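You operate a simulated robot arm through the tools that you are given. There is no shell and no other tool.

You run a simulated robot arm. Do the job below in one go: nothing can be reset, and whatever is moved stays where it is left.

Task
Polish the cap of the black machine's group under its paddle.
Fine: the thumb screw is loose and stays so. Lift the paddle off to its peg, rub the fingerprints away with the blue pad, pad back, then press the paddle on again. Set down upright: blue polishing pad. What is to be rubbed or washed off counts as gone when no trace of it is left.

Only the result counts: the job must be done as asked and must still hold three seconds after the hand-in. Knocking over, shifting, dropping, spilling or breaking anything else fails it. Lids that push on must go on centred and level and be pressed home; caps that screw on are set level and turned clockwise until they are tight.

Robot
A 7-joint arm with a two-finger parallel gripper, fixed in place. Base frame: the origin is on the floor under the middle of its stand, x ahead of it, y to its left, z up. Readings come in mm, degrees, newtons and seconds.
It reaches about 1479 mm from its shoulder. Its first joint turns from -166.0 to 166.0 degrees. Payload 4.4 kg.
The TCP is the grasp point between the finger pads, 23 mm short of the fingertips. In the tool frame z runs along the fingers and y along their closing line. Largest opening 94 mm; finger width 38, thickness 10; the body of the gripper, 54 by 96 mm, starts 39 mm behind the TCP.
Orientation is that of the tool frame in the base frame, as a unit quaternion [w, x, y, z]. With the fingers straight down and closing along the base's y, the tool's x points along the base's -x, its y along +y and its z along -z.

Tools
- The arm moves only by the tool step_arm. Its argument "increments" is text: rows parted by semicolons, each of 6 numbers parted by spaces: the shift along the base's x, y, z in units of 40 mm (1.0 is 40 mm), then the turn, a rotation vector about the base's x, y, z in units of 4 degrees (1.0 is 4 degrees). In form: x y z rx ry rz; .... A call has 1 to 20 rows; each row shifts and turns the commanded pose from where the row before left it. "fingers" is the gripper command, from -1 (shut) to 1 (fully open), values between in proportion, set as the call begins (left out, the last holds). A call with a number of a shift or a turn outside -1 to 1 is refused whole. A row lasts 0.2 s, in which the tool goes at most 50 mm and 8.6 degrees; a call with a longer step from one row to the next is refused whole, and so is a gripper value outside its range. A pose out of reach is approached as far as the arm can. The call stops where the force on the tool passes 40 N (or 10 N more than at its start, if that is more) or the arm is blocked; 0.2 s more then pass. The fingers move at their own pace (about 72 mm/s each) and stop on an object; they squeeze with about 20 N. The grip force told is the motor's: it shows also when the fingers shut on nothing. Time passes only in rows, and 0.2 s behind the last, so rows that do not move let the fingers close. The reply holds the time, the measured pose of the TCP, the force on the tool along the base axes, the opening and the grip force, in the units named above and with some noise, with the torque about the TCP (base axes, N m) and any sound that the robot's microphone picked up.
- Cameras (640 x 400 px; columns grow to the right, rows downward): "scene" is fixed at [218.9, -501.7, 1710.9]; the picture's right is [0.92, -0.40, 0.00], its down [-0.17, -0.38, -0.91] and it looks along [0.37, 0.83, -0.42] (base axes); focal length 333 px, centre (320, 200). "wrist" rides on the gripper at [86, 16, -74] in the tool frame; the picture's right is [-0.18, 0.98, 0.00], its down [-0.58, -0.11, -0.81] and it looks along [-0.79, -0.15, 0.59] (tool axes); focal length 243 px, centre (320, 200). There is no depth. A picture from a camera that has moved, and an enlarged one, comes with that camera's place and axes in the base frame and with its lens.
- camera(camera): a new picture of that camera. The clock stands still meanwhile.
- enlarge(camera, box): a new picture of the part [left, top, right, bottom] of that camera's present view, enlarged. The clock stands still meanwhile.
- close_job(): hands the job in; it is judged then, once.

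Nothing tells you positions but the pictures and the camera data. Unless the task says otherwise, let go and move clear before handing in.

The tools are called after "Call:" as a command line: name --argument value ..., lists and objects as JSON in quotes. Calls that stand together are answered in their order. step_arm: Moves the arm, as the interface text tells. Its arguments: {"type":"object","properties":{"increments":{"type":"string"},"fingers":{"type":"number"}},"required":["increments"]} The other tools are called the same way: camera (camera) takes a picture; enlarge (camera, box) takes an enlarged picture of a part of a camera's view; close_job () hands the job in.

At the start:

```text
clock: 0.0
ee_pos: [717.1, 120.7, 1423.2]
orientation: [0.0, -0.001, 1.0, 0.0]
force: [-0.5, 0.0, -0.5]
torque: [0.02, -0.01, 0.0]
width: 94.2
grasp_force: 0.0
```

scene: 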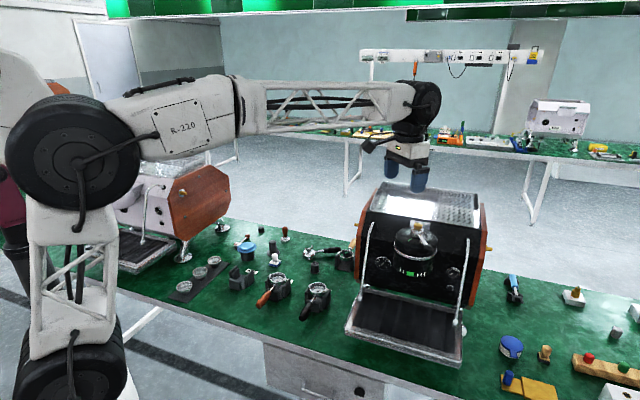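
wrist: 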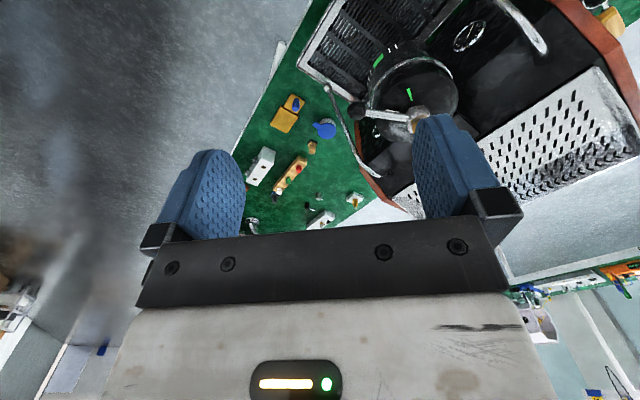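

I see a black espresso machine with a group head and paddle, a bench with tools, and a blue item to the right. I will look more closely before I move.

Call:
enlarge --camera "scene" --box '[340, 180, 500, 280]'

Call:
enlarge --camera "scene" --box '[480, 260, 640, 400]'

Call:
enlarge --camera "wrist" --box '[230, 60, 470, 240]'

Call:
enlarge --camera "scene" --box '[160, 220, 360, 330]'

```text
4.00 times, centred on (420, 230) of scene
camera zoom: at [218.9, -501.7, 1710.9], right [0.92, -0.4, 0.0], down [-0.17, -0.38, -0.91], along [0.37, 0.83, -0.42], focal length 1334 px, centre (-80, 80)
```

zoom: 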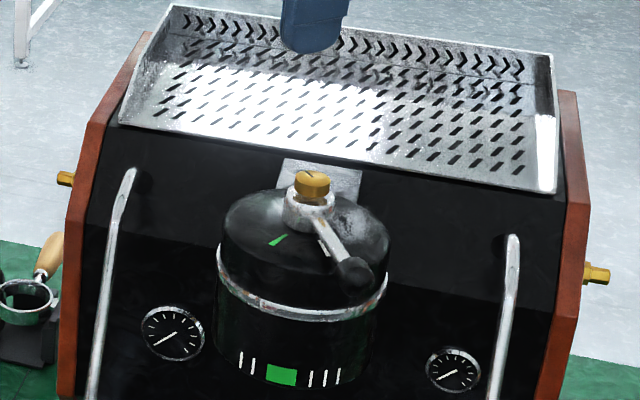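

```text
2.86 times, centred on (560, 330) of scene
camera zoom: at [218.9, -501.7, 1710.9], right [0.92, -0.4, 0.0], down [-0.17, -0.38, -0.91], along [0.37, 0.83, -0.42], focal length 952 px, centre (-366, -171)
```

zoom: 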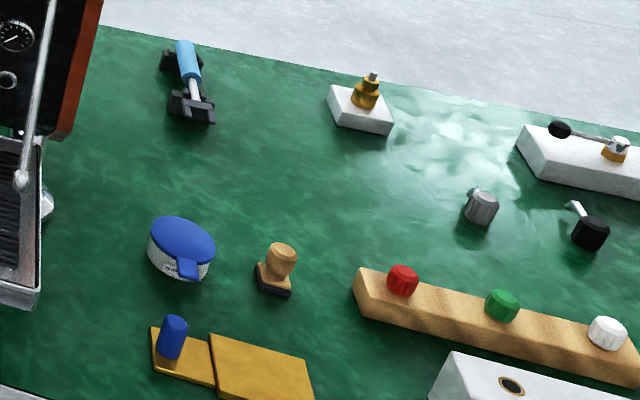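

```text
2.22 times, centred on (350, 150) of wrist
camera zoom: at [632.6, 137.1, 1498.2], right [0.18, 0.98, 0.0], down [0.58, -0.11, 0.81], along [0.79, -0.15, -0.59], focal length 539 px, centre (253, 311)
```

zoom: 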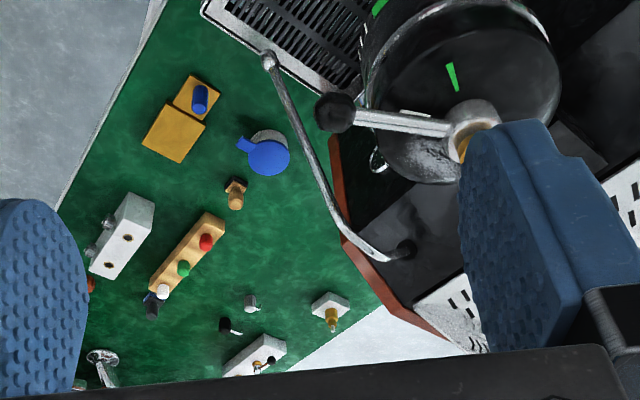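

```text
3.20 times, centred on (260, 275) of scene
camera zoom: at [218.9, -501.7, 1710.9], right [0.92, -0.4, 0.0], down [-0.17, -0.38, -0.91], along [0.37, 0.83, -0.42], focal length 1067 px, centre (512, -40)
```

zoom: 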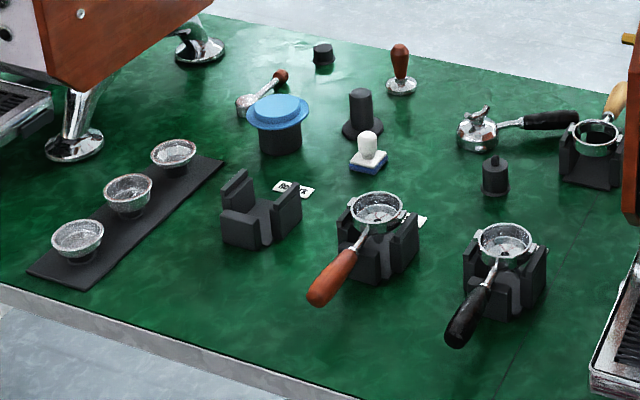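

I see several candidates for the peg and pad, so I will enlarge each one before deciding.

Call:
enlarge --camera "scene" --box '[255, 225, 335, 275]'

Call:
enlarge --camera "scene" --box '[550, 275, 640, 345]'

Call:
enlarge --camera "scene" --box '[490, 325, 570, 400]'

Call:
enlarge --camera "scene" --box '[385, 215, 449, 265]'

Call:
enlarge --camera "wrist" --box '[350, 30, 470, 140]'

Call:
enlarge --camera "wrist" --box '[230, 150, 390, 240]'

```text
8.00 times, centred on (295, 250) of scene
camera zoom: at [218.9, -501.7, 1710.9], right [0.92, -0.4, 0.0], down [-0.17, -0.38, -0.91], along [0.37, 0.83, -0.42], focal length 2667 px, centre (520, -200)
```

zoom: 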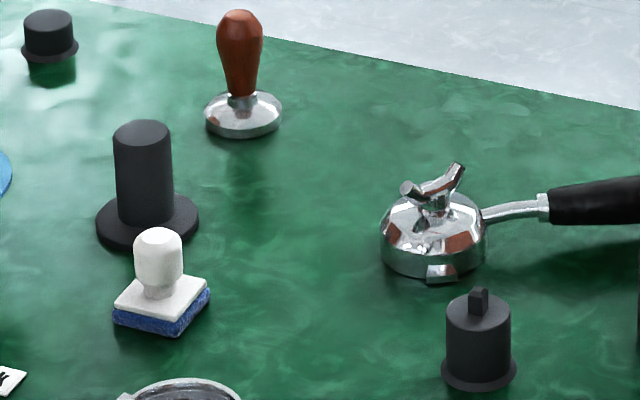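

```text
5.71 times, centred on (595, 310) of scene
camera zoom: at [218.9, -501.7, 1710.9], right [0.92, -0.4, 0.0], down [-0.17, -0.38, -0.91], along [0.37, 0.83, -0.42], focal length 1905 px, centre (-1251, -429)
```

zoom: 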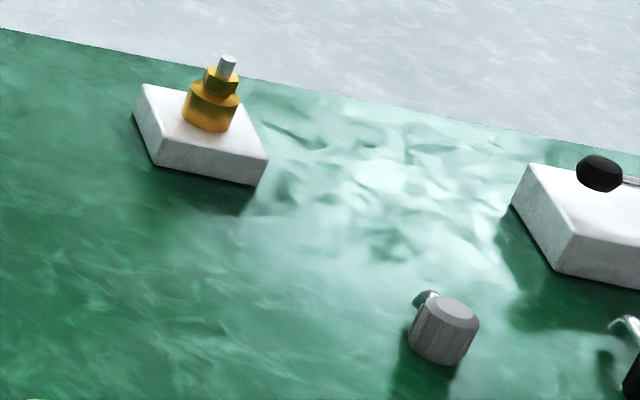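

```text
5.33 times, centred on (530, 362) of scene
camera zoom: at [218.9, -501.7, 1710.9], right [0.92, -0.4, 0.0], down [-0.17, -0.38, -0.91], along [0.37, 0.83, -0.42], focal length 1778 px, centre (-800, -667)
```

zoom: 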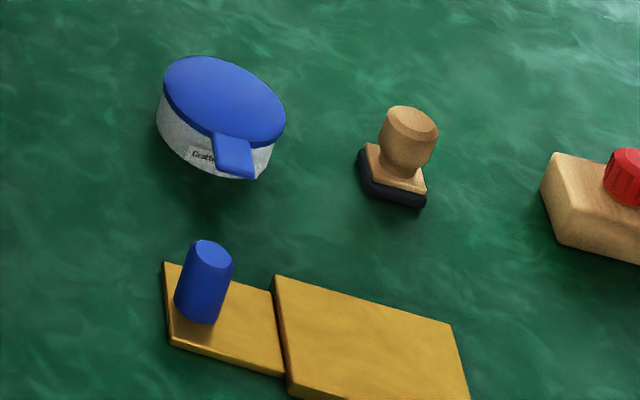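

```text
8.00 times, centred on (417, 240) of scene
camera zoom: at [218.9, -501.7, 1710.9], right [0.92, -0.4, 0.0], down [-0.17, -0.38, -0.91], along [0.37, 0.83, -0.42], focal length 2667 px, centre (-456, -120)
```

zoom: 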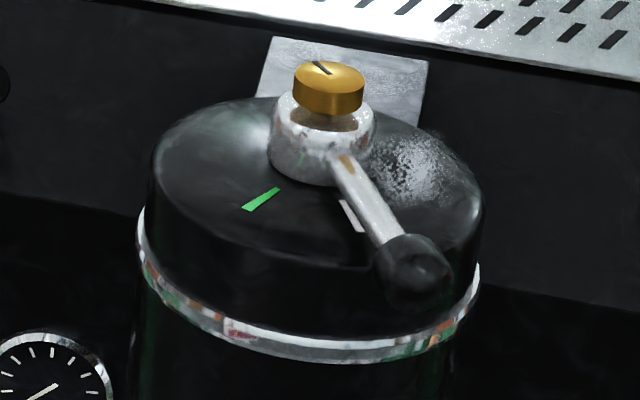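

```text
3.64 times, centred on (410, 85) of wrist
camera zoom: at [632.6, 137.1, 1498.2], right [0.18, 0.98, 0.0], down [0.58, -0.11, 0.81], along [0.79, -0.15, -0.59], focal length 882 px, centre (-7, 618)
```

zoom: 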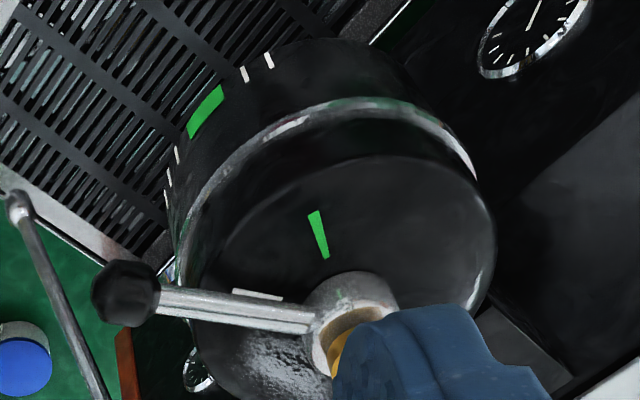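

```text
4.00 times, centred on (310, 195) of wrist
camera zoom: at [632.6, 137.1, 1498.2], right [0.18, 0.98, 0.0], down [0.58, -0.11, 0.81], along [0.79, -0.15, -0.59], focal length 970 px, centre (360, 220)
```

zoom: 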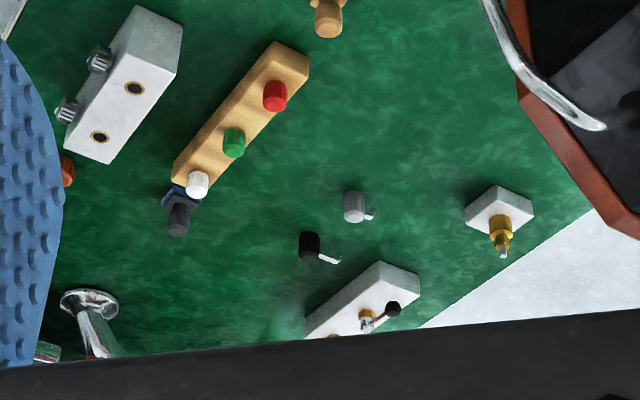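

The paddle carries a brass thumb screw and the cap shows a grey smudge beside the paddle arm. Next I will read the labels and check the brass pegs on the machine's sides.

Call:
enlarge --camera "scene" --box '[220, 230, 300, 290]'

Call:
enlarge --camera "scene" --box '[280, 230, 360, 290]'

Call:
enlarge --camera "scene" --box '[350, 200, 400, 240]'

Call:
enlarge --camera "scene" --box '[460, 210, 530, 310]'

Call:
enlarge --camera "scene" --box '[340, 270, 480, 370]'

Call:
enlarge --camera "scene" --box '[520, 80, 620, 160]'

```text
6.67 times, centred on (260, 260) of scene
camera zoom: at [218.9, -501.7, 1710.9], right [0.92, -0.4, 0.0], down [-0.17, -0.38, -0.91], along [0.37, 0.83, -0.42], focal length 2223 px, centre (720, -200)
```

zoom: 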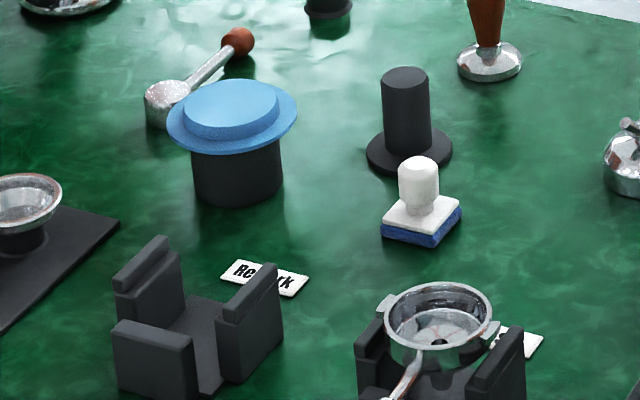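

```text
6.67 times, centred on (320, 260) of scene
camera zoom: at [218.9, -501.7, 1710.9], right [0.92, -0.4, 0.0], down [-0.17, -0.38, -0.91], along [0.37, 0.83, -0.42], focal length 2223 px, centre (320, -200)
```

zoom: 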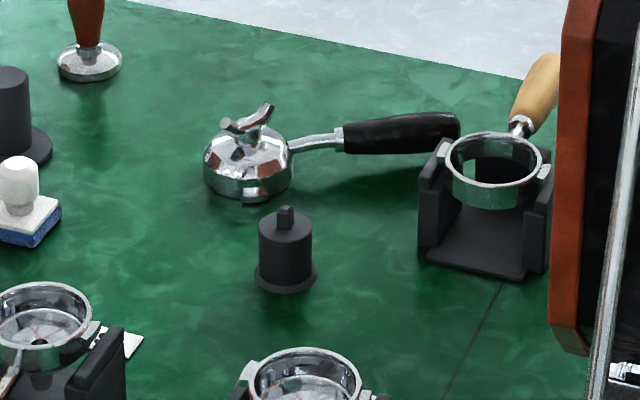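

```text
10.00 times, centred on (375, 220) of scene
camera zoom: at [218.9, -501.7, 1710.9], right [0.92, -0.4, 0.0], down [-0.17, -0.38, -0.91], along [0.37, 0.83, -0.42], focal length 3334 px, centre (-230, 0)
```

zoom: 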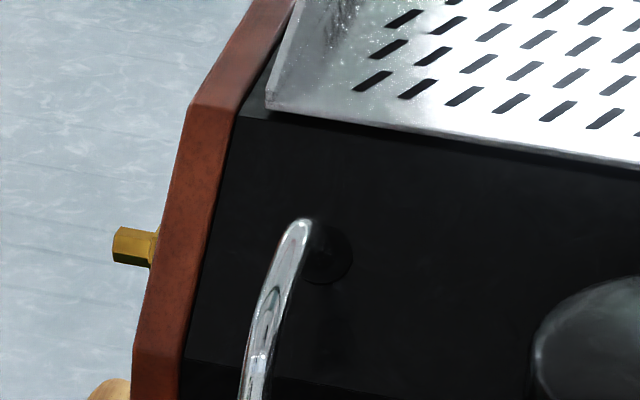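

```text
4.00 times, centred on (495, 260) of scene
camera zoom: at [218.9, -501.7, 1710.9], right [0.92, -0.4, 0.0], down [-0.17, -0.38, -0.91], along [0.37, 0.83, -0.42], focal length 1334 px, centre (-380, -40)
```

zoom: 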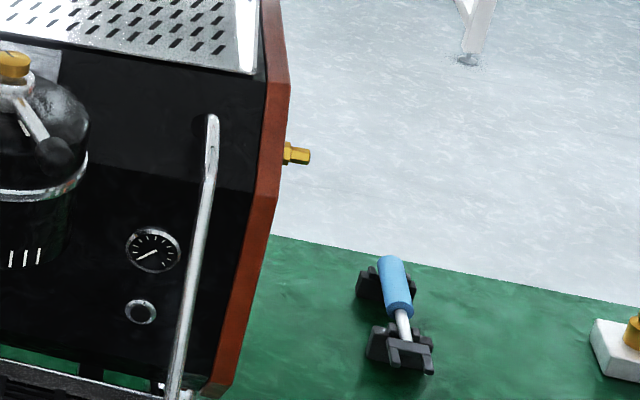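

```text
4.00 times, centred on (410, 320) of scene
camera zoom: at [218.9, -501.7, 1710.9], right [0.92, -0.4, 0.0], down [-0.17, -0.38, -0.91], along [0.37, 0.83, -0.42], focal length 1334 px, centre (-40, -280)
```

zoom: 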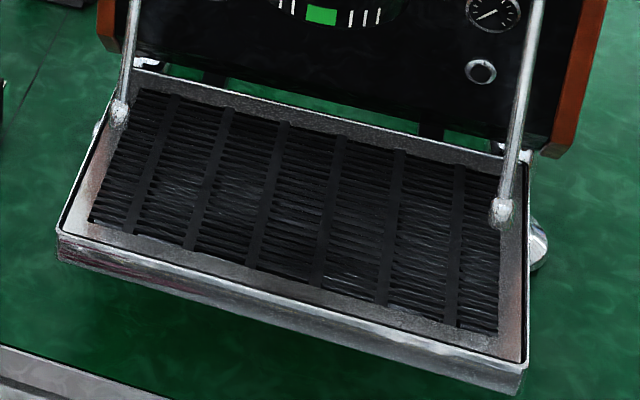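

```text
5.00 times, centred on (570, 120) of scene
camera zoom: at [218.9, -501.7, 1710.9], right [0.92, -0.4, 0.0], down [-0.17, -0.38, -0.91], along [0.37, 0.83, -0.42], focal length 1667 px, centre (-930, 600)
```

zoom: 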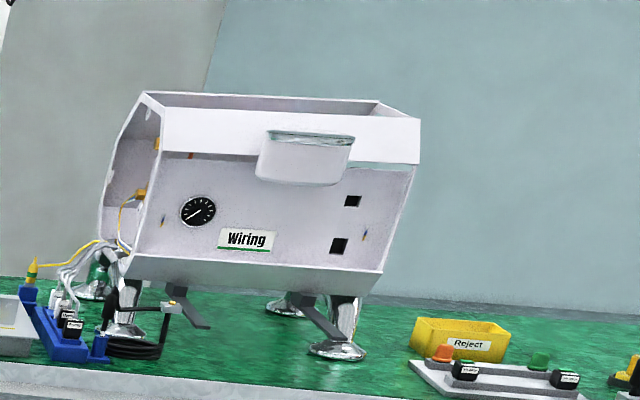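

The bench runs diagonally in front of the robot, with its top at about z 640. The group's thumb screw is near (908, 248, 1166), and a white-knobbed blue pad and black posts stand to the left near (610, 960). I'll move the wrist camera left to look at those.

Call:
step_arm --increments "-0.61 0.93 -0.37 0 0 0.88;-0.61 0.93 -0.37 0 0 0.88;-0.61 0.93 -0.37 0 0 0.88;-0.61 0.93 -0.37 0 0 0.88;-0.61 0.93 -0.37 0 0 0.88;-0.61 0.93 -0.37 0 0 0.88;-0.61 0.93 -0.37 0 0 0.88;-0.61 0.93 -0.37 0 0 0.88;-0.61 0.93 -0.37 0 0 0.88;-0.61 0.93 -0.37 0 0 0.88;-0.61 0.93 -0.37 0 0 0.88;-0.61 0.93 -0.37 0 0 0.88;-0.61 0.93 -0.37 0 0 0.88;-0.61 0.93 -0.37 0 0 0.88;-0.61 0.93 -0.37 0 0 0.88"

Call:
camera --camera "wrist"

Call:
camera --camera "scene"

```text
clock: 3.2
ee_pos: [353.7, 679.1, 1203.7]
orientation: [0.0, -0.445, 0.896, 0.001]
force: [0.2, -0.4, 0.9]
torque: [-0.04, 0.01, 0.0]
width: 94.2
grasp_force: 0.0
```

```text
taken
camera wrist: at [288.6, 619.7, 1278.1], right [-0.67, 0.74, 0.0], down [0.44, 0.4, 0.81], along [0.6, 0.54, -0.59], focal length 243 px, centre (320, 200)
```

wrist: 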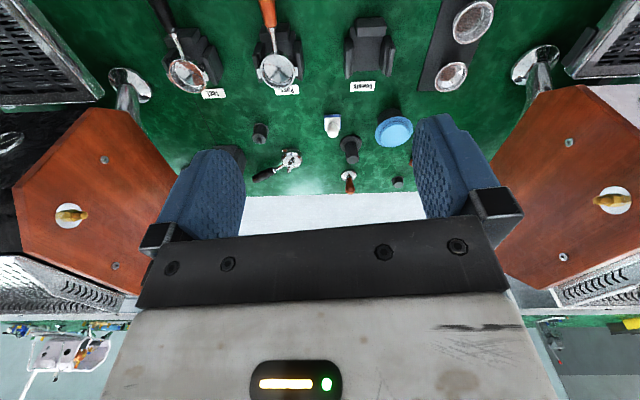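

```text
taken
```

scene: 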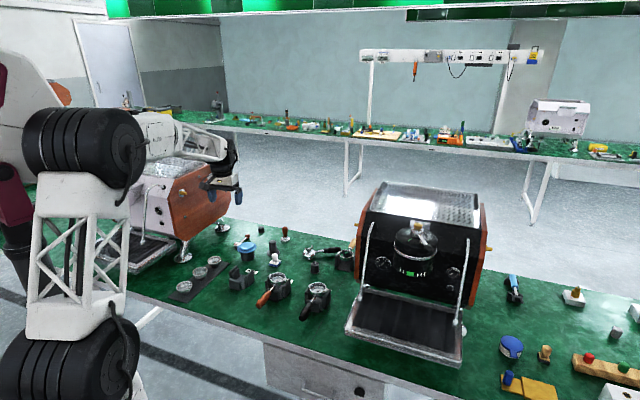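

The picture is upside down and shows the whole left bench area. I'll zoom in on the pad and posts.

Call:
enlarge --camera "wrist" --box '[240, 80, 440, 205]'

Call:
enlarge --camera "wrist" --box '[320, 100, 380, 140]'

Call:
enlarge --camera "wrist" --box '[320, 130, 440, 200]'

Call:
enlarge --camera "wrist" --box '[0, 150, 160, 250]'

```text
3.20 times, centred on (340, 142) of wrist
camera zoom: at [288.6, 619.7, 1278.1], right [-0.67, 0.74, 0.0], down [0.44, 0.4, 0.81], along [0.6, 0.54, -0.59], focal length 776 px, centre (256, 384)
```

zoom: 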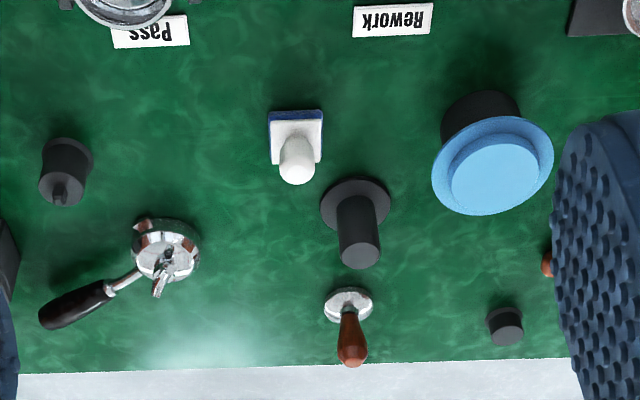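

```text
10.00 times, centred on (350, 120) of wrist
camera zoom: at [288.6, 619.7, 1278.1], right [-0.67, 0.74, 0.0], down [0.44, 0.4, 0.81], along [0.6, 0.54, -0.59], focal length 2426 px, centre (20, 1000)
```

zoom: 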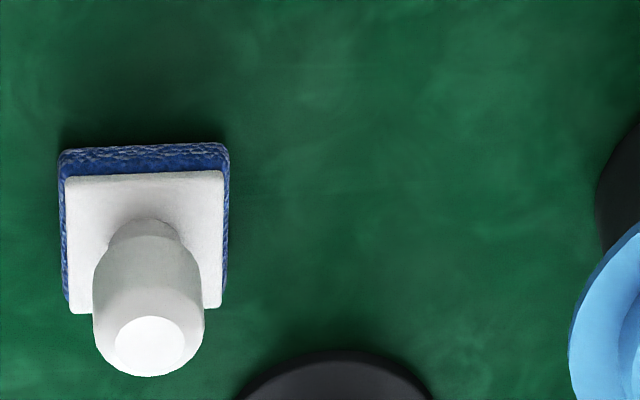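

```text
5.33 times, centred on (380, 165) of wrist
camera zoom: at [288.6, 619.7, 1278.1], right [-0.67, 0.74, 0.0], down [0.44, 0.4, 0.81], along [0.6, 0.54, -0.59], focal length 1294 px, centre (0, 387)
```

zoom: 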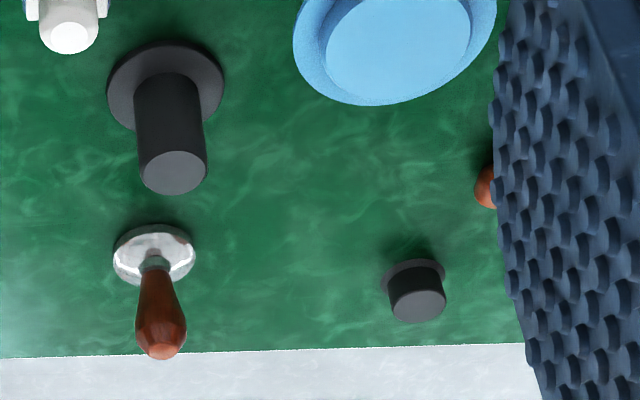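

```text
4.00 times, centred on (80, 200) of wrist
camera zoom: at [288.6, 619.7, 1278.1], right [-0.67, 0.74, 0.0], down [0.44, 0.4, 0.81], along [0.6, 0.54, -0.59], focal length 970 px, centre (1280, 200)
```

zoom: 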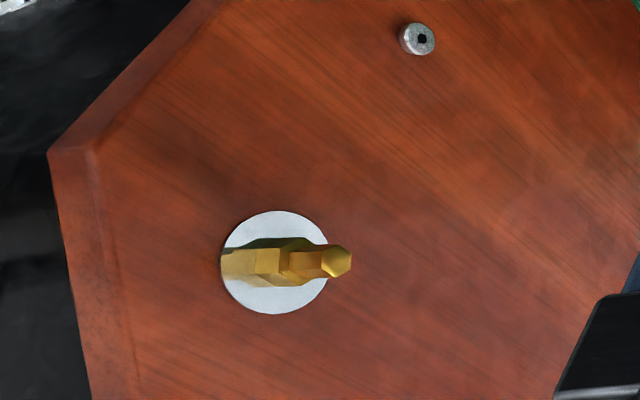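

The bench pieces are a white-knobbed blue pad, a tall black post, a low black stub and a nubbed cylinder. Next I will look at the group and the machine top up close to find the paddle's peg.

Call:
step_arm --increments "0.7 -0.9 0.16 0 0 0;0.7 -0.9 0.16 0 0 0;0.7 -0.9 0.16 0 0 0;0.7 -0.9 0.16 0 0 0;0.7 -0.9 0.16 0 0 0;0.7 -0.9 0.16 0 0 0;0.7 -0.9 0.16 0 0 0;0.7 -0.9 0.16 0 0 0;0.7 -0.9 0.16 0 0 0;0.7 -0.9 0.16 0 0 0;0.7 -0.9 0.16 0 0 0;0.7 -0.9 0.16 0 0 0;0.7 -0.9 0.16 0 0 0;0.7 -0.9 0.16 0 0 0"

Call:
camera --camera "wrist"

Call:
camera --camera "scene"

```text
clock: 6.2
ee_pos: [744.0, 172.8, 1291.0]
orientation: [0.0, -0.444, 0.896, 0.001]
force: [-0.1, -0.9, 0.6]
torque: [0.02, -0.03, 0.01]
width: 94.1
grasp_force: 0.0
```

```text
taken
camera wrist: at [679.5, 114.6, 1365.8], right [-0.67, 0.74, 0.0], down [0.44, 0.4, 0.81], along [0.6, 0.54, -0.59], focal length 243 px, centre (320, 200)
```

wrist: 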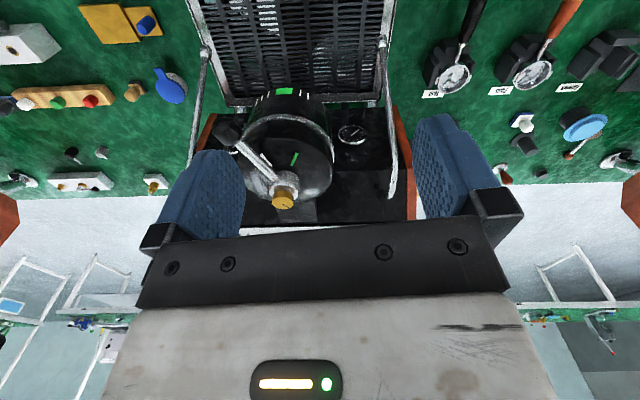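

```text
taken
```

scene: 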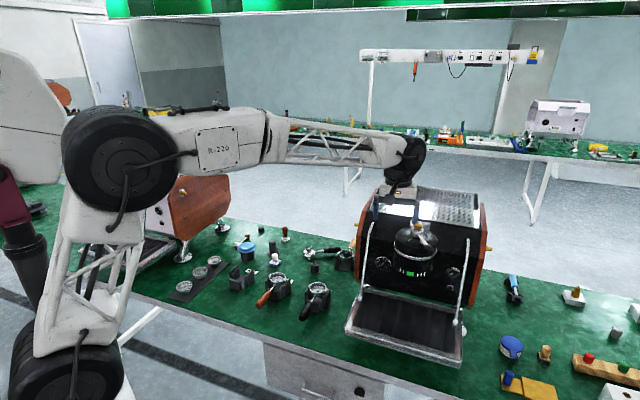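

Call:
enlarge --camera "wrist" --box '[190, 80, 350, 220]'

Call:
enlarge --camera "wrist" --box '[0, 60, 200, 200]'

Call:
enlarge --camera "wrist" --box '[480, 90, 640, 200]'

Call:
enlarge --camera "wrist" --box '[220, 130, 320, 220]'

```text
2.86 times, centred on (270, 150) of wrist
camera zoom: at [679.5, 114.6, 1365.8], right [-0.67, 0.74, 0.0], down [0.44, 0.4, 0.81], along [0.6, 0.54, -0.59], focal length 693 px, centre (463, 343)
```

zoom: 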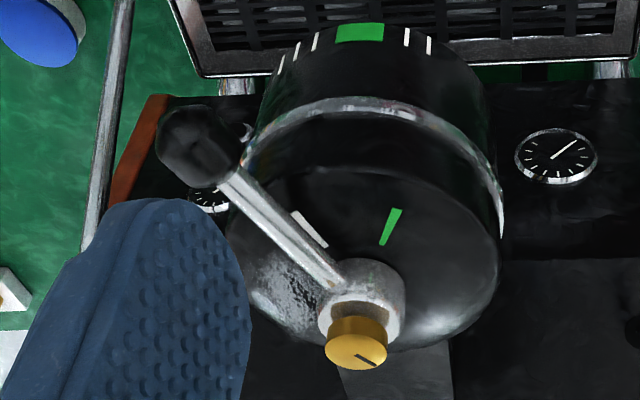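

```text
2.86 times, centred on (100, 130) of wrist
camera zoom: at [679.5, 114.6, 1365.8], right [-0.67, 0.74, 0.0], down [0.44, 0.4, 0.81], along [0.6, 0.54, -0.59], focal length 693 px, centre (949, 400)
```

zoom: 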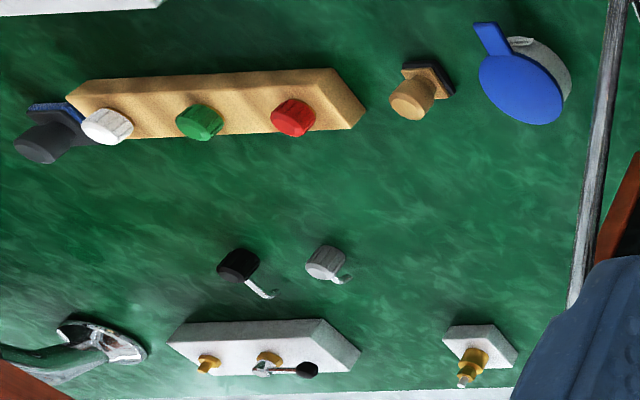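

```text
3.64 times, centred on (560, 145) of wrist
camera zoom: at [679.5, 114.6, 1365.8], right [-0.67, 0.74, 0.0], down [0.44, 0.4, 0.81], along [0.6, 0.54, -0.59], focal length 882 px, centre (-553, 400)
```

zoom: 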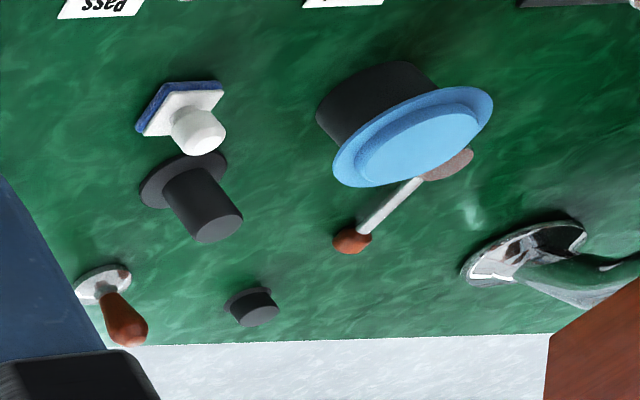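

```text
4.44 times, centred on (270, 175) of wrist
camera zoom: at [679.5, 114.6, 1365.8], right [-0.67, 0.74, 0.0], down [0.44, 0.4, 0.81], along [0.6, 0.54, -0.59], focal length 1078 px, centre (542, 311)
```

zoom: 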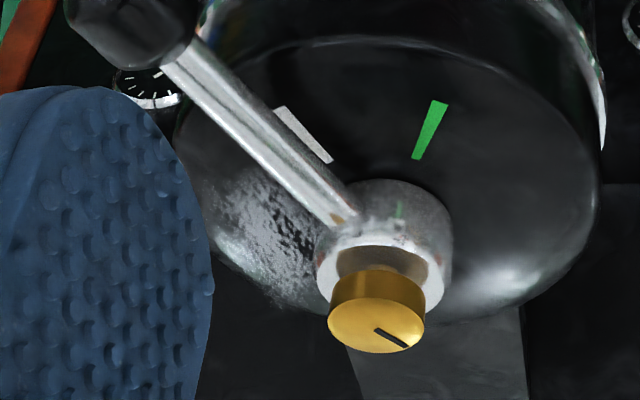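

The thumb screw top is at about (907, 254, 1175) and the paddle ball at about (870, 152, 1152). I'll look closely at the three black pieces and the pad on the left to find which one is the paddle's peg.

Call:
step_arm --increments "-0.46 0.7 0 0 0 0;-0.46 0.7 0 0 0 0;-0.46 0.7 0 0 0 0;-0.46 0.7 0 0 0 0;-0.46 0.7 0 0 0 0;-0.46 0.7 0 0 0 0;-0.46 0.7 0 0 0 0;-0.46 0.7 0 0 0 0;-0.46 0.7 0 0 0 0;-0.46 0.7 0 0 0 0;0.1 0.53 -0.97 0 0 0;0.1 0.53 -0.97 0 0 0;0.1 0.53 -0.97 0 0 0;0.1 0.53 -0.97 0 0 0;0.1 0.53 -0.97 0 0 0;0.1 0.53 -0.97 0 0 0;0.1 0.53 -0.97 0 0 0;0.1 0.53 -0.97 0 0 0;0.1 0.53 -0.97 0 0 0;0.1 0.53 -0.97 0 0 0"

Call:
camera --camera "wrist"

```text
clock: 10.4
ee_pos: [600.2, 669.3, 904.0]
orientation: [0.001, -0.445, 0.896, 0.001]
force: [0.2, 0.9, 0.7]
torque: [0.0, 0.0, 0.02]
width: 93.9
grasp_force: 0.0
```

```text
taken
camera wrist: at [536.1, 608.4, 978.8], right [-0.67, 0.74, 0.0], down [0.44, 0.4, 0.81], along [0.6, 0.54, -0.59], focal length 243 px, centre (320, 200)
```

wrist: 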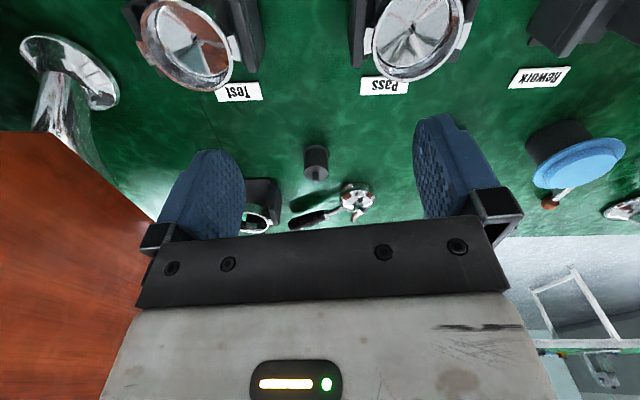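

Call:
enlarge --camera "wrist" --box '[285, 130, 345, 200]'

Call:
enlarge --camera "wrist" --box '[240, 100, 420, 240]'

```text
5.71 times, centred on (315, 165) of wrist
camera zoom: at [536.1, 608.4, 978.8], right [-0.67, 0.74, 0.0], down [0.44, 0.4, 0.81], along [0.6, 0.54, -0.59], focal length 1386 px, centre (349, 400)
```

zoom: 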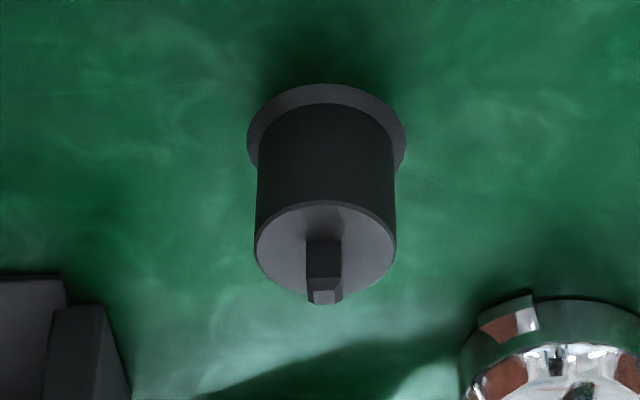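

```text
2.86 times, centred on (330, 170) of wrist
camera zoom: at [536.1, 608.4, 978.8], right [-0.67, 0.74, 0.0], down [0.44, 0.4, 0.81], along [0.6, 0.54, -0.59], focal length 693 px, centre (291, 286)
```

zoom: 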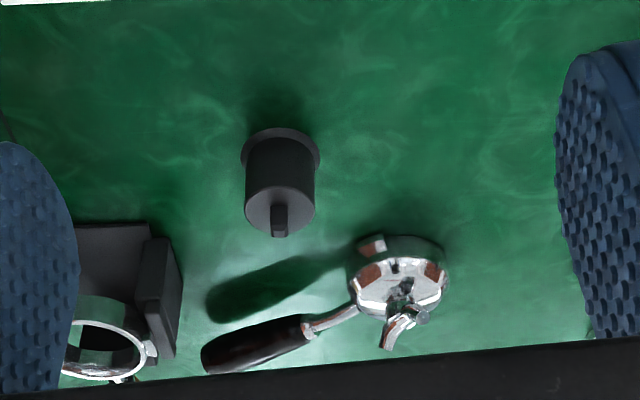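

The nubbed cylinder at about (767, 808) has a 42 mm body and a square tang about 10 mm across. It matches a paddle hub with a square socket, so I take it as the paddle's peg. Next I'll go back above the hub, with the closing line turned square to the paddle arm, and refine my estimates.

Call:
step_arm --increments "-0.1 -0.53 0.97 0 0 0;-0.1 -0.53 0.97 0 0 0;-0.1 -0.53 0.97 0 0 0;-0.1 -0.53 0.97 0 0 0;-0.1 -0.53 0.97 0 0 0;-0.1 -0.53 0.97 0 0 0;-0.1 -0.53 0.97 0 0 0;-0.1 -0.53 0.97 0 0 0;-0.1 -0.53 0.97 0 0 0;-0.1 -0.53 0.97 0 0 0;0.87 -0.51 0 0 0 0.43;0.87 -0.51 0 0 0 0.43;0.87 -0.51 0 0 0 0.43;0.87 -0.51 0 0 0 0.43;0.87 -0.51 0 0 0 0.43;0.87 -0.51 0 0 0 0.43;0.87 -0.51 0 0 0 0.43;0.87 -0.51 0 0 0 0.43;0.87 -0.51 0 0 0 0.43;0.87 -0.51 0 0 0 0.43"

Call:
camera --camera "wrist"

Call:
enlarge --camera "scene" --box '[375, 170, 465, 260]'

```text
clock: 14.6
ee_pos: [908.9, 251.1, 1293.5]
orientation: [0.001, -0.574, 0.819, 0.0]
force: [-0.8, 1.3, 0.8]
torque: [0.01, -0.03, 0.01]
width: 94.2
grasp_force: 0.0
```

```text
taken
camera wrist: at [864.1, 174.7, 1368.1], right [-0.86, 0.51, 0.0], down [0.3, 0.51, 0.81], along [0.41, 0.69, -0.59], focal length 243 px, centre (320, 200)
```

wrist: 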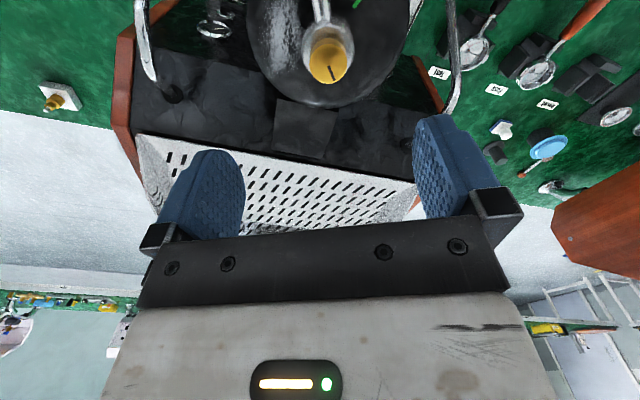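

```text
4.44 times, centred on (420, 215) of scene
camera zoom: at [218.9, -501.7, 1710.9], right [0.92, -0.4, 0.0], down [-0.17, -0.38, -0.91], along [0.37, 0.83, -0.42], focal length 1482 px, centre (-124, 133)
```

zoom: 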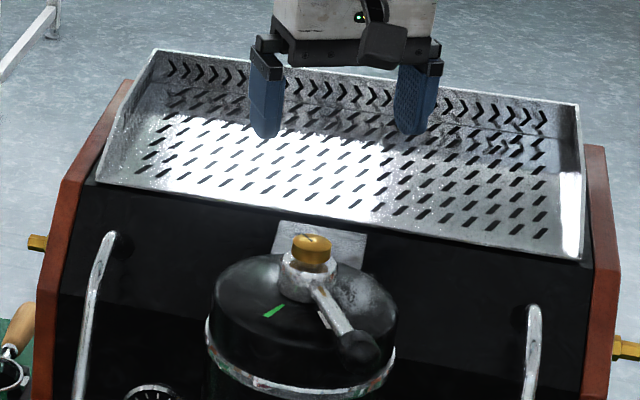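

I'm above the hub now, and the screw is at the top of the wrist picture. I'll enlarge it to refine the hub axis and arm direction.

Call:
enlarge --camera "wrist" --box '[230, 0, 430, 120]'

```text
3.20 times, centred on (330, 60) of wrist
camera zoom: at [864.1, 174.7, 1368.1], right [-0.86, 0.51, 0.0], down [0.3, 0.51, 0.81], along [0.41, 0.69, -0.59], focal length 776 px, centre (288, 648)
```

zoom: 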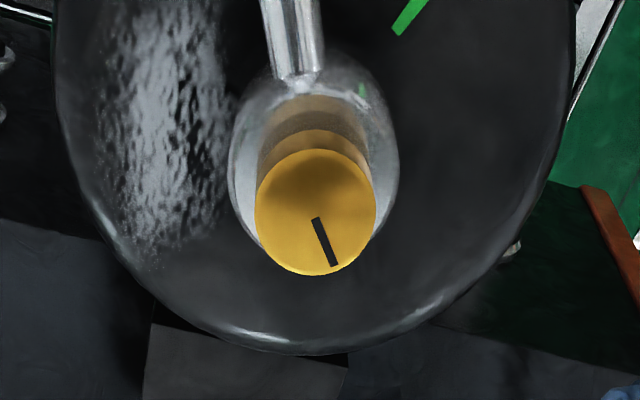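

The smudge sits beside the arm on the cap. I'll lower to just above the screw and check the alignment between the fingers.

Call:
step_arm --increments "-0.05 0.04 -0.6 0 0 0;-0.05 0.03 -0.6 0 0 0;0 0 -0.6 0 0 0;0 0 0 0 0 0"

Call:
camera --camera "wrist"

Call:
enlarge --camera "wrist" --box '[200, 0, 440, 180]'

Call:
enlarge --camera "scene" --box '[385, 180, 457, 260]'

```text
clock: 15.6
ee_pos: [904.0, 253.1, 1220.2]
orientation: [0.0, -0.574, 0.819, 0.0]
force: [-0.4, 0.1, -0.1]
torque: [0.01, 0.04, 0.0]
width: 93.9
grasp_force: 0.0
```

```text
taken
camera wrist: at [860.1, 177.3, 1294.6], right [-0.86, 0.51, 0.0], down [0.3, 0.51, 0.81], along [0.41, 0.69, -0.59], focal length 243 px, centre (320, 200)
```

wrist: 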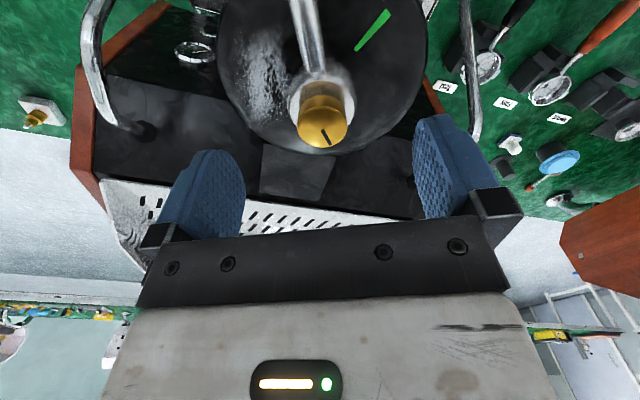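

```text
2.22 times, centred on (320, 90) of wrist
camera zoom: at [860.1, 177.3, 1294.6], right [-0.86, 0.51, 0.0], down [0.3, 0.51, 0.81], along [0.41, 0.69, -0.59], focal length 539 px, centre (320, 444)
```

zoom: 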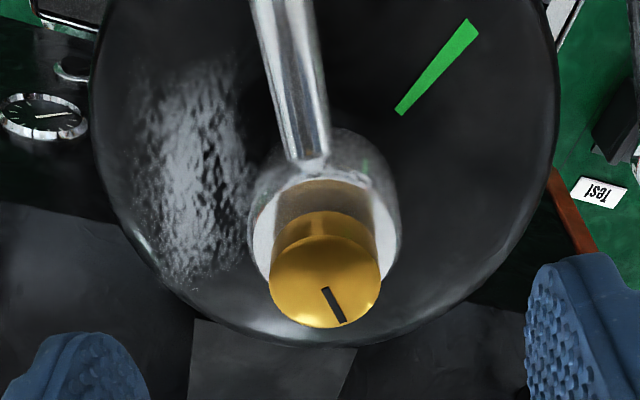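

```text
5.00 times, centred on (421, 220) of scene
camera zoom: at [218.9, -501.7, 1710.9], right [0.92, -0.4, 0.0], down [-0.17, -0.38, -0.91], along [0.37, 0.83, -0.42], focal length 1667 px, centre (-185, 100)
```

zoom: 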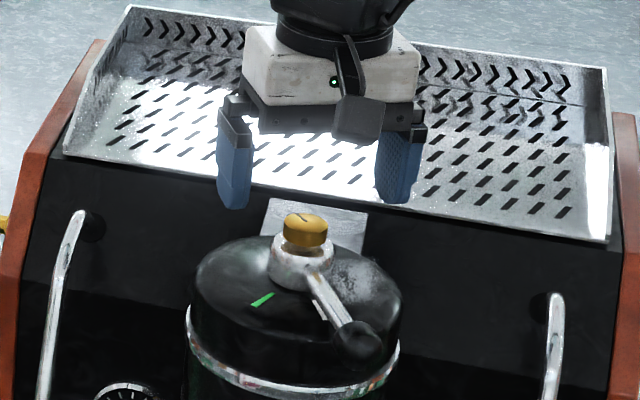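

The hub axis looks to be about 4 mm ahead of the TCP and roughly centred between the fingers. I'll shift over it and lower to z 1165, then check the clearance above the cap.

Call:
step_arm --increments "0 0.105 0 0 0 0;0 0 -0.4 0 0 0;0 0 -0.4 0 0 0;0 0 -0.4 0 0 0;0 0 -0.18 0 0 0;0 0 0 0 0 0"

Call:
camera --camera "wrist"

Call:
enlarge --camera "scene" --box '[385, 180, 457, 260]'

Call:
enlarge --camera "wrist" --box '[200, 60, 440, 220]'

```text
clock: 17.0
ee_pos: [903.7, 258.0, 1165.4]
orientation: [0.001, -0.573, 0.819, 0.0]
force: [-3.7, -1.6, 11.2]
torque: [-0.03, 0.7, 0.08]
width: 93.9
grasp_force: 0.1
```

```text
taken
camera wrist: at [859.7, 181.5, 1239.6], right [-0.86, 0.51, 0.0], down [0.3, 0.51, 0.81], along [0.41, 0.69, -0.59], focal length 243 px, centre (320, 200)
```

wrist: 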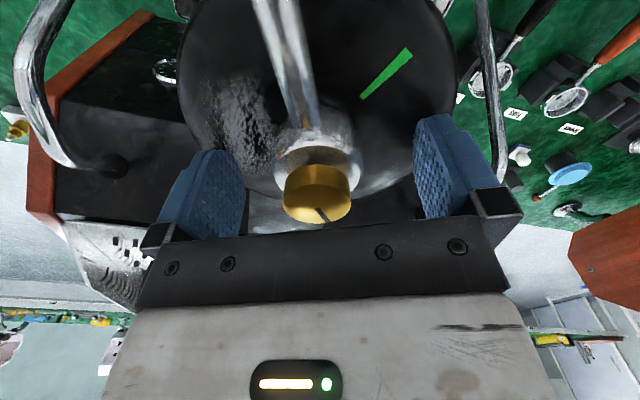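

```text
5.00 times, centred on (421, 220) of scene
camera zoom: at [218.9, -501.7, 1710.9], right [0.92, -0.4, 0.0], down [-0.17, -0.38, -0.91], along [0.37, 0.83, -0.42], focal length 1667 px, centre (-185, 100)
```

zoom: 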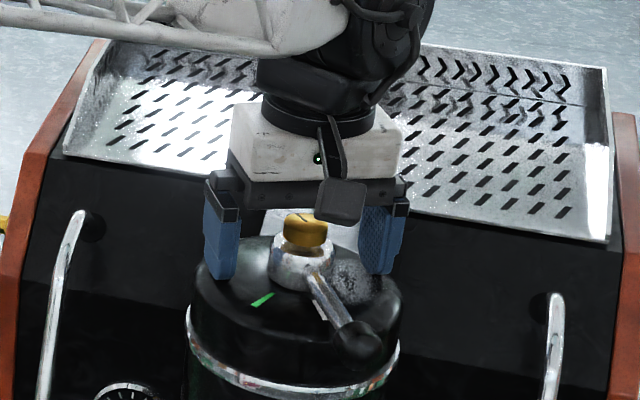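

```text
2.50 times, centred on (320, 140) of wrist
camera zoom: at [859.7, 181.5, 1239.6], right [-0.86, 0.51, 0.0], down [0.3, 0.51, 0.81], along [0.41, 0.69, -0.59], focal length 606 px, centre (320, 350)
```

zoom: 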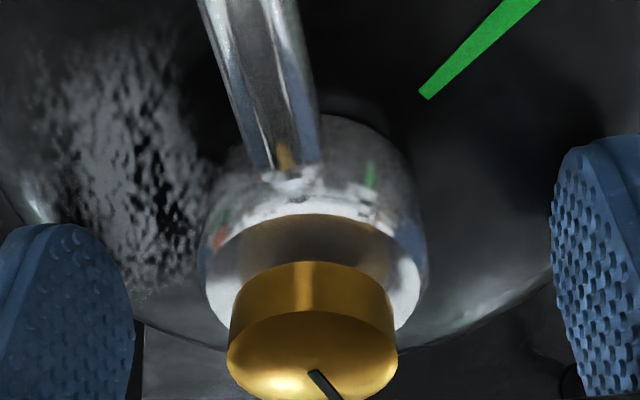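

There is a light contact: one fingertip rests on the cap at about 11 N, which puts the cap surface at about z 1142. I'll raise 4 mm, nudge sideways, and check that the force clears.

Call:
step_arm --increments "0 0 0.1 0 0 0;0.02 -0.01 0 0 0 0;0 0 0 0 0 0"

```text
clock: 17.8
ee_pos: [905.6, 257.6, 1168.3]
orientation: [0.0, -0.574, 0.819, 0.0]
force: [0.3, -0.7, 0.5]
torque: [-0.02, 0.0, 0.02]
width: 94.0
grasp_force: 0.0
```

The force has cleared. I'll close on the hub now.

Call:
step_arm --increments "0 0 0 0 0 0;0 0 0 0 0 0;0 0 0 0 0 0;0 0 0 0 0 0;0 0 0 0 0 0" --fingers -1

Call:
enlarge --camera "wrist" --box '[200, 60, 440, 220]'

Call:
enlarge --camera "scene" --box '[385, 180, 457, 260]'

```text
clock: 19.0
ee_pos: [903.6, 258.2, 1167.9]
orientation: [0.0, -0.574, 0.819, 0.0]
force: [-34.5, 5.8, 0.3]
torque: [0.06, 0.4, -0.14]
width: 41.7
grasp_force: 20.1
```

```text
2.50 times, centred on (320, 140) of wrist
camera zoom: at [860.3, 182.0, 1242.8], right [-0.86, 0.51, 0.0], down [0.3, 0.51, 0.81], along [0.41, 0.69, -0.59], focal length 606 px, centre (320, 350)
```

zoom: 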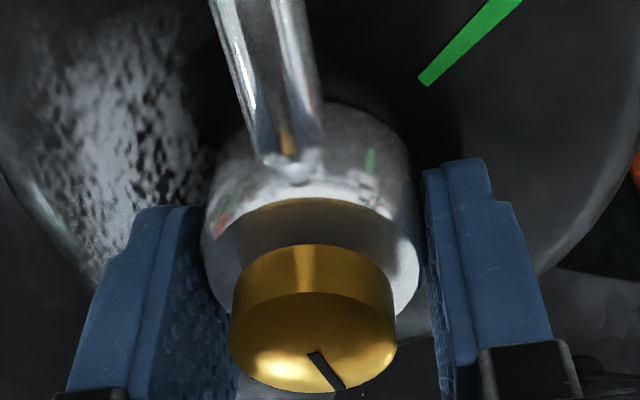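

```text
5.00 times, centred on (421, 220) of scene
camera zoom: at [218.9, -501.7, 1710.9], right [0.92, -0.4, 0.0], down [-0.17, -0.38, -0.91], along [0.37, 0.83, -0.42], focal length 1667 px, centre (-185, 100)
```

zoom: 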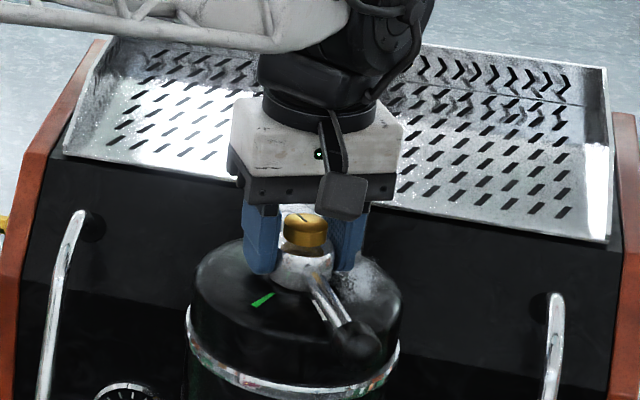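

The hub is gripped at 41.7 mm, but there is a 34 N side load because the arm sits slightly off the hub. I'll relax it towards -x.

Call:
step_arm --increments "-0.03 0.01 0 0 0 0;0 0 0 0 0 0"

```text
clock: 19.6
ee_pos: [903.4, 258.9, 1168.8]
orientation: [0.0, -0.574, 0.819, 0.001]
force: [-2.1, 6.5, -1.5]
torque: [0.1, 0.0, -0.01]
width: 41.8
grasp_force: 19.9
```

The load is relieved. Next I'll lift the paddle straight up slowly.

Call:
step_arm --increments "0 0 0.05 0 0 0;0 0 0.05 0 0 0;0 0 0.05 0 0 0;0 0 0.05 0 0 0;0 0 0.05 0 0 0;0 0 0 0 0 0"

Call:
enlarge --camera "scene" --box '[385, 180, 457, 260]'

```text
clock: 21.0
ee_pos: [905.0, 258.3, 1177.8]
orientation: [0.0, -0.573, 0.82, 0.0]
force: [2.1, 0.0, 2.4]
torque: [-0.06, -0.01, 0.06]
width: 41.3
grasp_force: 20.0
```

```text
5.00 times, centred on (421, 220) of scene
camera zoom: at [218.9, -501.7, 1710.9], right [0.92, -0.4, 0.0], down [-0.17, -0.38, -0.91], along [0.37, 0.83, -0.42], focal length 1667 px, centre (-185, 100)
```

zoom: 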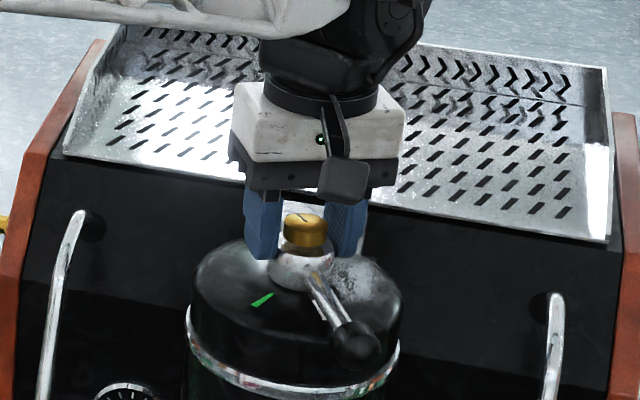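

The fingers slid up the hub while the paddle stayed put, so it sits tighter than expected. I'll go back down, regrip low on the hub, and watch the pull force in small steps.

Call:
step_arm --increments "0 0 0 0 0 0;0 0 0 0 0 0;0 0 0 0 0 0;0 0 -0.1 0 0 0;0 0 -0.1 0 0 0;0 0 -0.07 0 0 0;0 0 0 0 0 0" --fingers 0.2

Call:
enlarge --camera "wrist" --box '[200, 60, 440, 220]'

Call:
enlarge --camera "scene" --box '[395, 205, 445, 255]'

```text
clock: 22.6
ee_pos: [904.4, 257.5, 1167.5]
orientation: [0.001, -0.573, 0.82, 0.001]
force: [-0.2, -0.8, 0.3]
torque: [0.01, 0.0, -0.02]
width: 56.4
grasp_force: 0.1
```

```text
2.50 times, centred on (320, 140) of wrist
camera zoom: at [860.0, 182.1, 1241.6], right [-0.86, 0.51, 0.0], down [0.3, 0.51, 0.81], along [0.41, 0.69, -0.59], focal length 606 px, centre (320, 350)
```

zoom: 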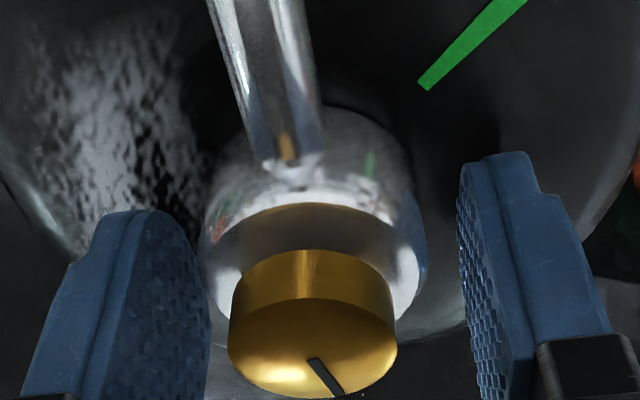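

```text
8.00 times, centred on (420, 230) of scene
camera zoom: at [218.9, -501.7, 1710.9], right [0.92, -0.4, 0.0], down [-0.17, -0.38, -0.91], along [0.37, 0.83, -0.42], focal length 2667 px, centre (-480, -40)
```

zoom: 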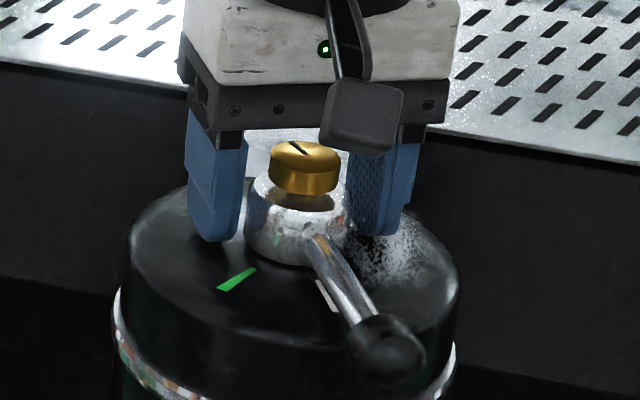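

The pads now overlap nearly the full height of the hub. I'll close and pull in small steps while I read the force.

Call:
step_arm --increments "0 0 0 0 0 0;0 0 0 0 0 0;0 0 0 0 0 0;0 0 0 0 0 0" --fingers -1

Call:
step_arm --increments "0 0 0.02 0 0 0"

Call:
step_arm --increments "0 0 0.02 0 0 0"

Call:
step_arm --increments "0 0 0.02 0 0 0"

Call:
step_arm --increments "0 0 0.02 0 0 0"

```text
clock: 23.6
ee_pos: [903.8, 258.5, 1167.1]
orientation: [0.0, -0.574, 0.819, 0.0]
force: [-2.0, -0.3, 0.0]
torque: [0.0, 0.05, -0.04]
width: 41.6
grasp_force: 20.5
```

```text
clock: 24.0
ee_pos: [904.0, 257.5, 1167.9]
orientation: [0.0, -0.574, 0.819, 0.0]
force: [1.8, -0.3, -4.7]
torque: [0.08, -0.17, 0.0]
width: 41.8
grasp_force: 19.7
```

```text
clock: 24.4
ee_pos: [903.0, 258.5, 1169.5]
orientation: [0.0, -0.574, 0.819, 0.0]
force: [0.0, -0.1, -1.7]
torque: [0.04, -0.03, 0.01]
width: 41.6
grasp_force: 20.2
```

```text
clock: 24.8
ee_pos: [903.4, 257.4, 1170.3]
orientation: [0.001, -0.574, 0.819, 0.0]
force: [0.6, -0.7, -1.6]
torque: [0.02, -0.02, 0.0]
width: 41.8
grasp_force: 19.7
```

```text
clock: 25.2
ee_pos: [904.0, 257.1, 1170.0]
orientation: [0.001, -0.573, 0.82, 0.0]
force: [-0.3, 0.7, -1.7]
torque: [0.03, 0.0, 0.02]
width: 41.8
grasp_force: 20.2
```

The pull peaked at about 5 N and then held at a steady 1.7 N, which could be the paddle's own weight. I'll check whether it is now lifting.

Call:
enlarge --camera "scene" --box '[395, 205, 445, 255]'

Call:
enlarge --camera "wrist" --box '[200, 60, 440, 220]'

```text
8.00 times, centred on (420, 230) of scene
camera zoom: at [218.9, -501.7, 1710.9], right [0.92, -0.4, 0.0], down [-0.17, -0.38, -0.91], along [0.37, 0.83, -0.42], focal length 2667 px, centre (-480, -40)
```

zoom: 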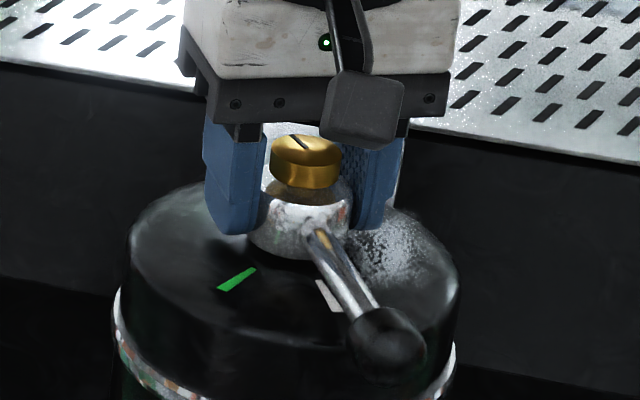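

```text
2.50 times, centred on (320, 140) of wrist
camera zoom: at [859.8, 181.9, 1244.7], right [-0.86, 0.51, 0.0], down [0.3, 0.51, 0.81], along [0.41, 0.69, -0.59], focal length 606 px, centre (320, 350)
```

zoom: 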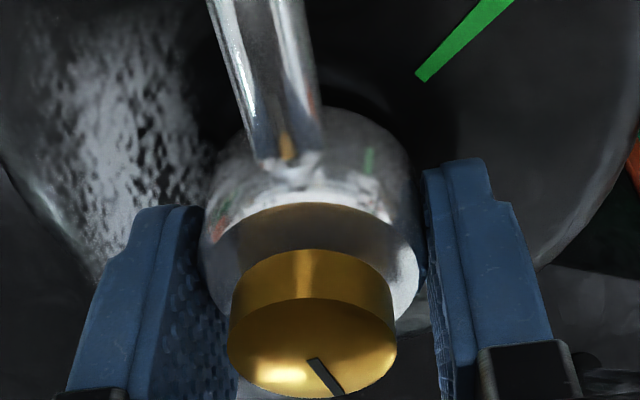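

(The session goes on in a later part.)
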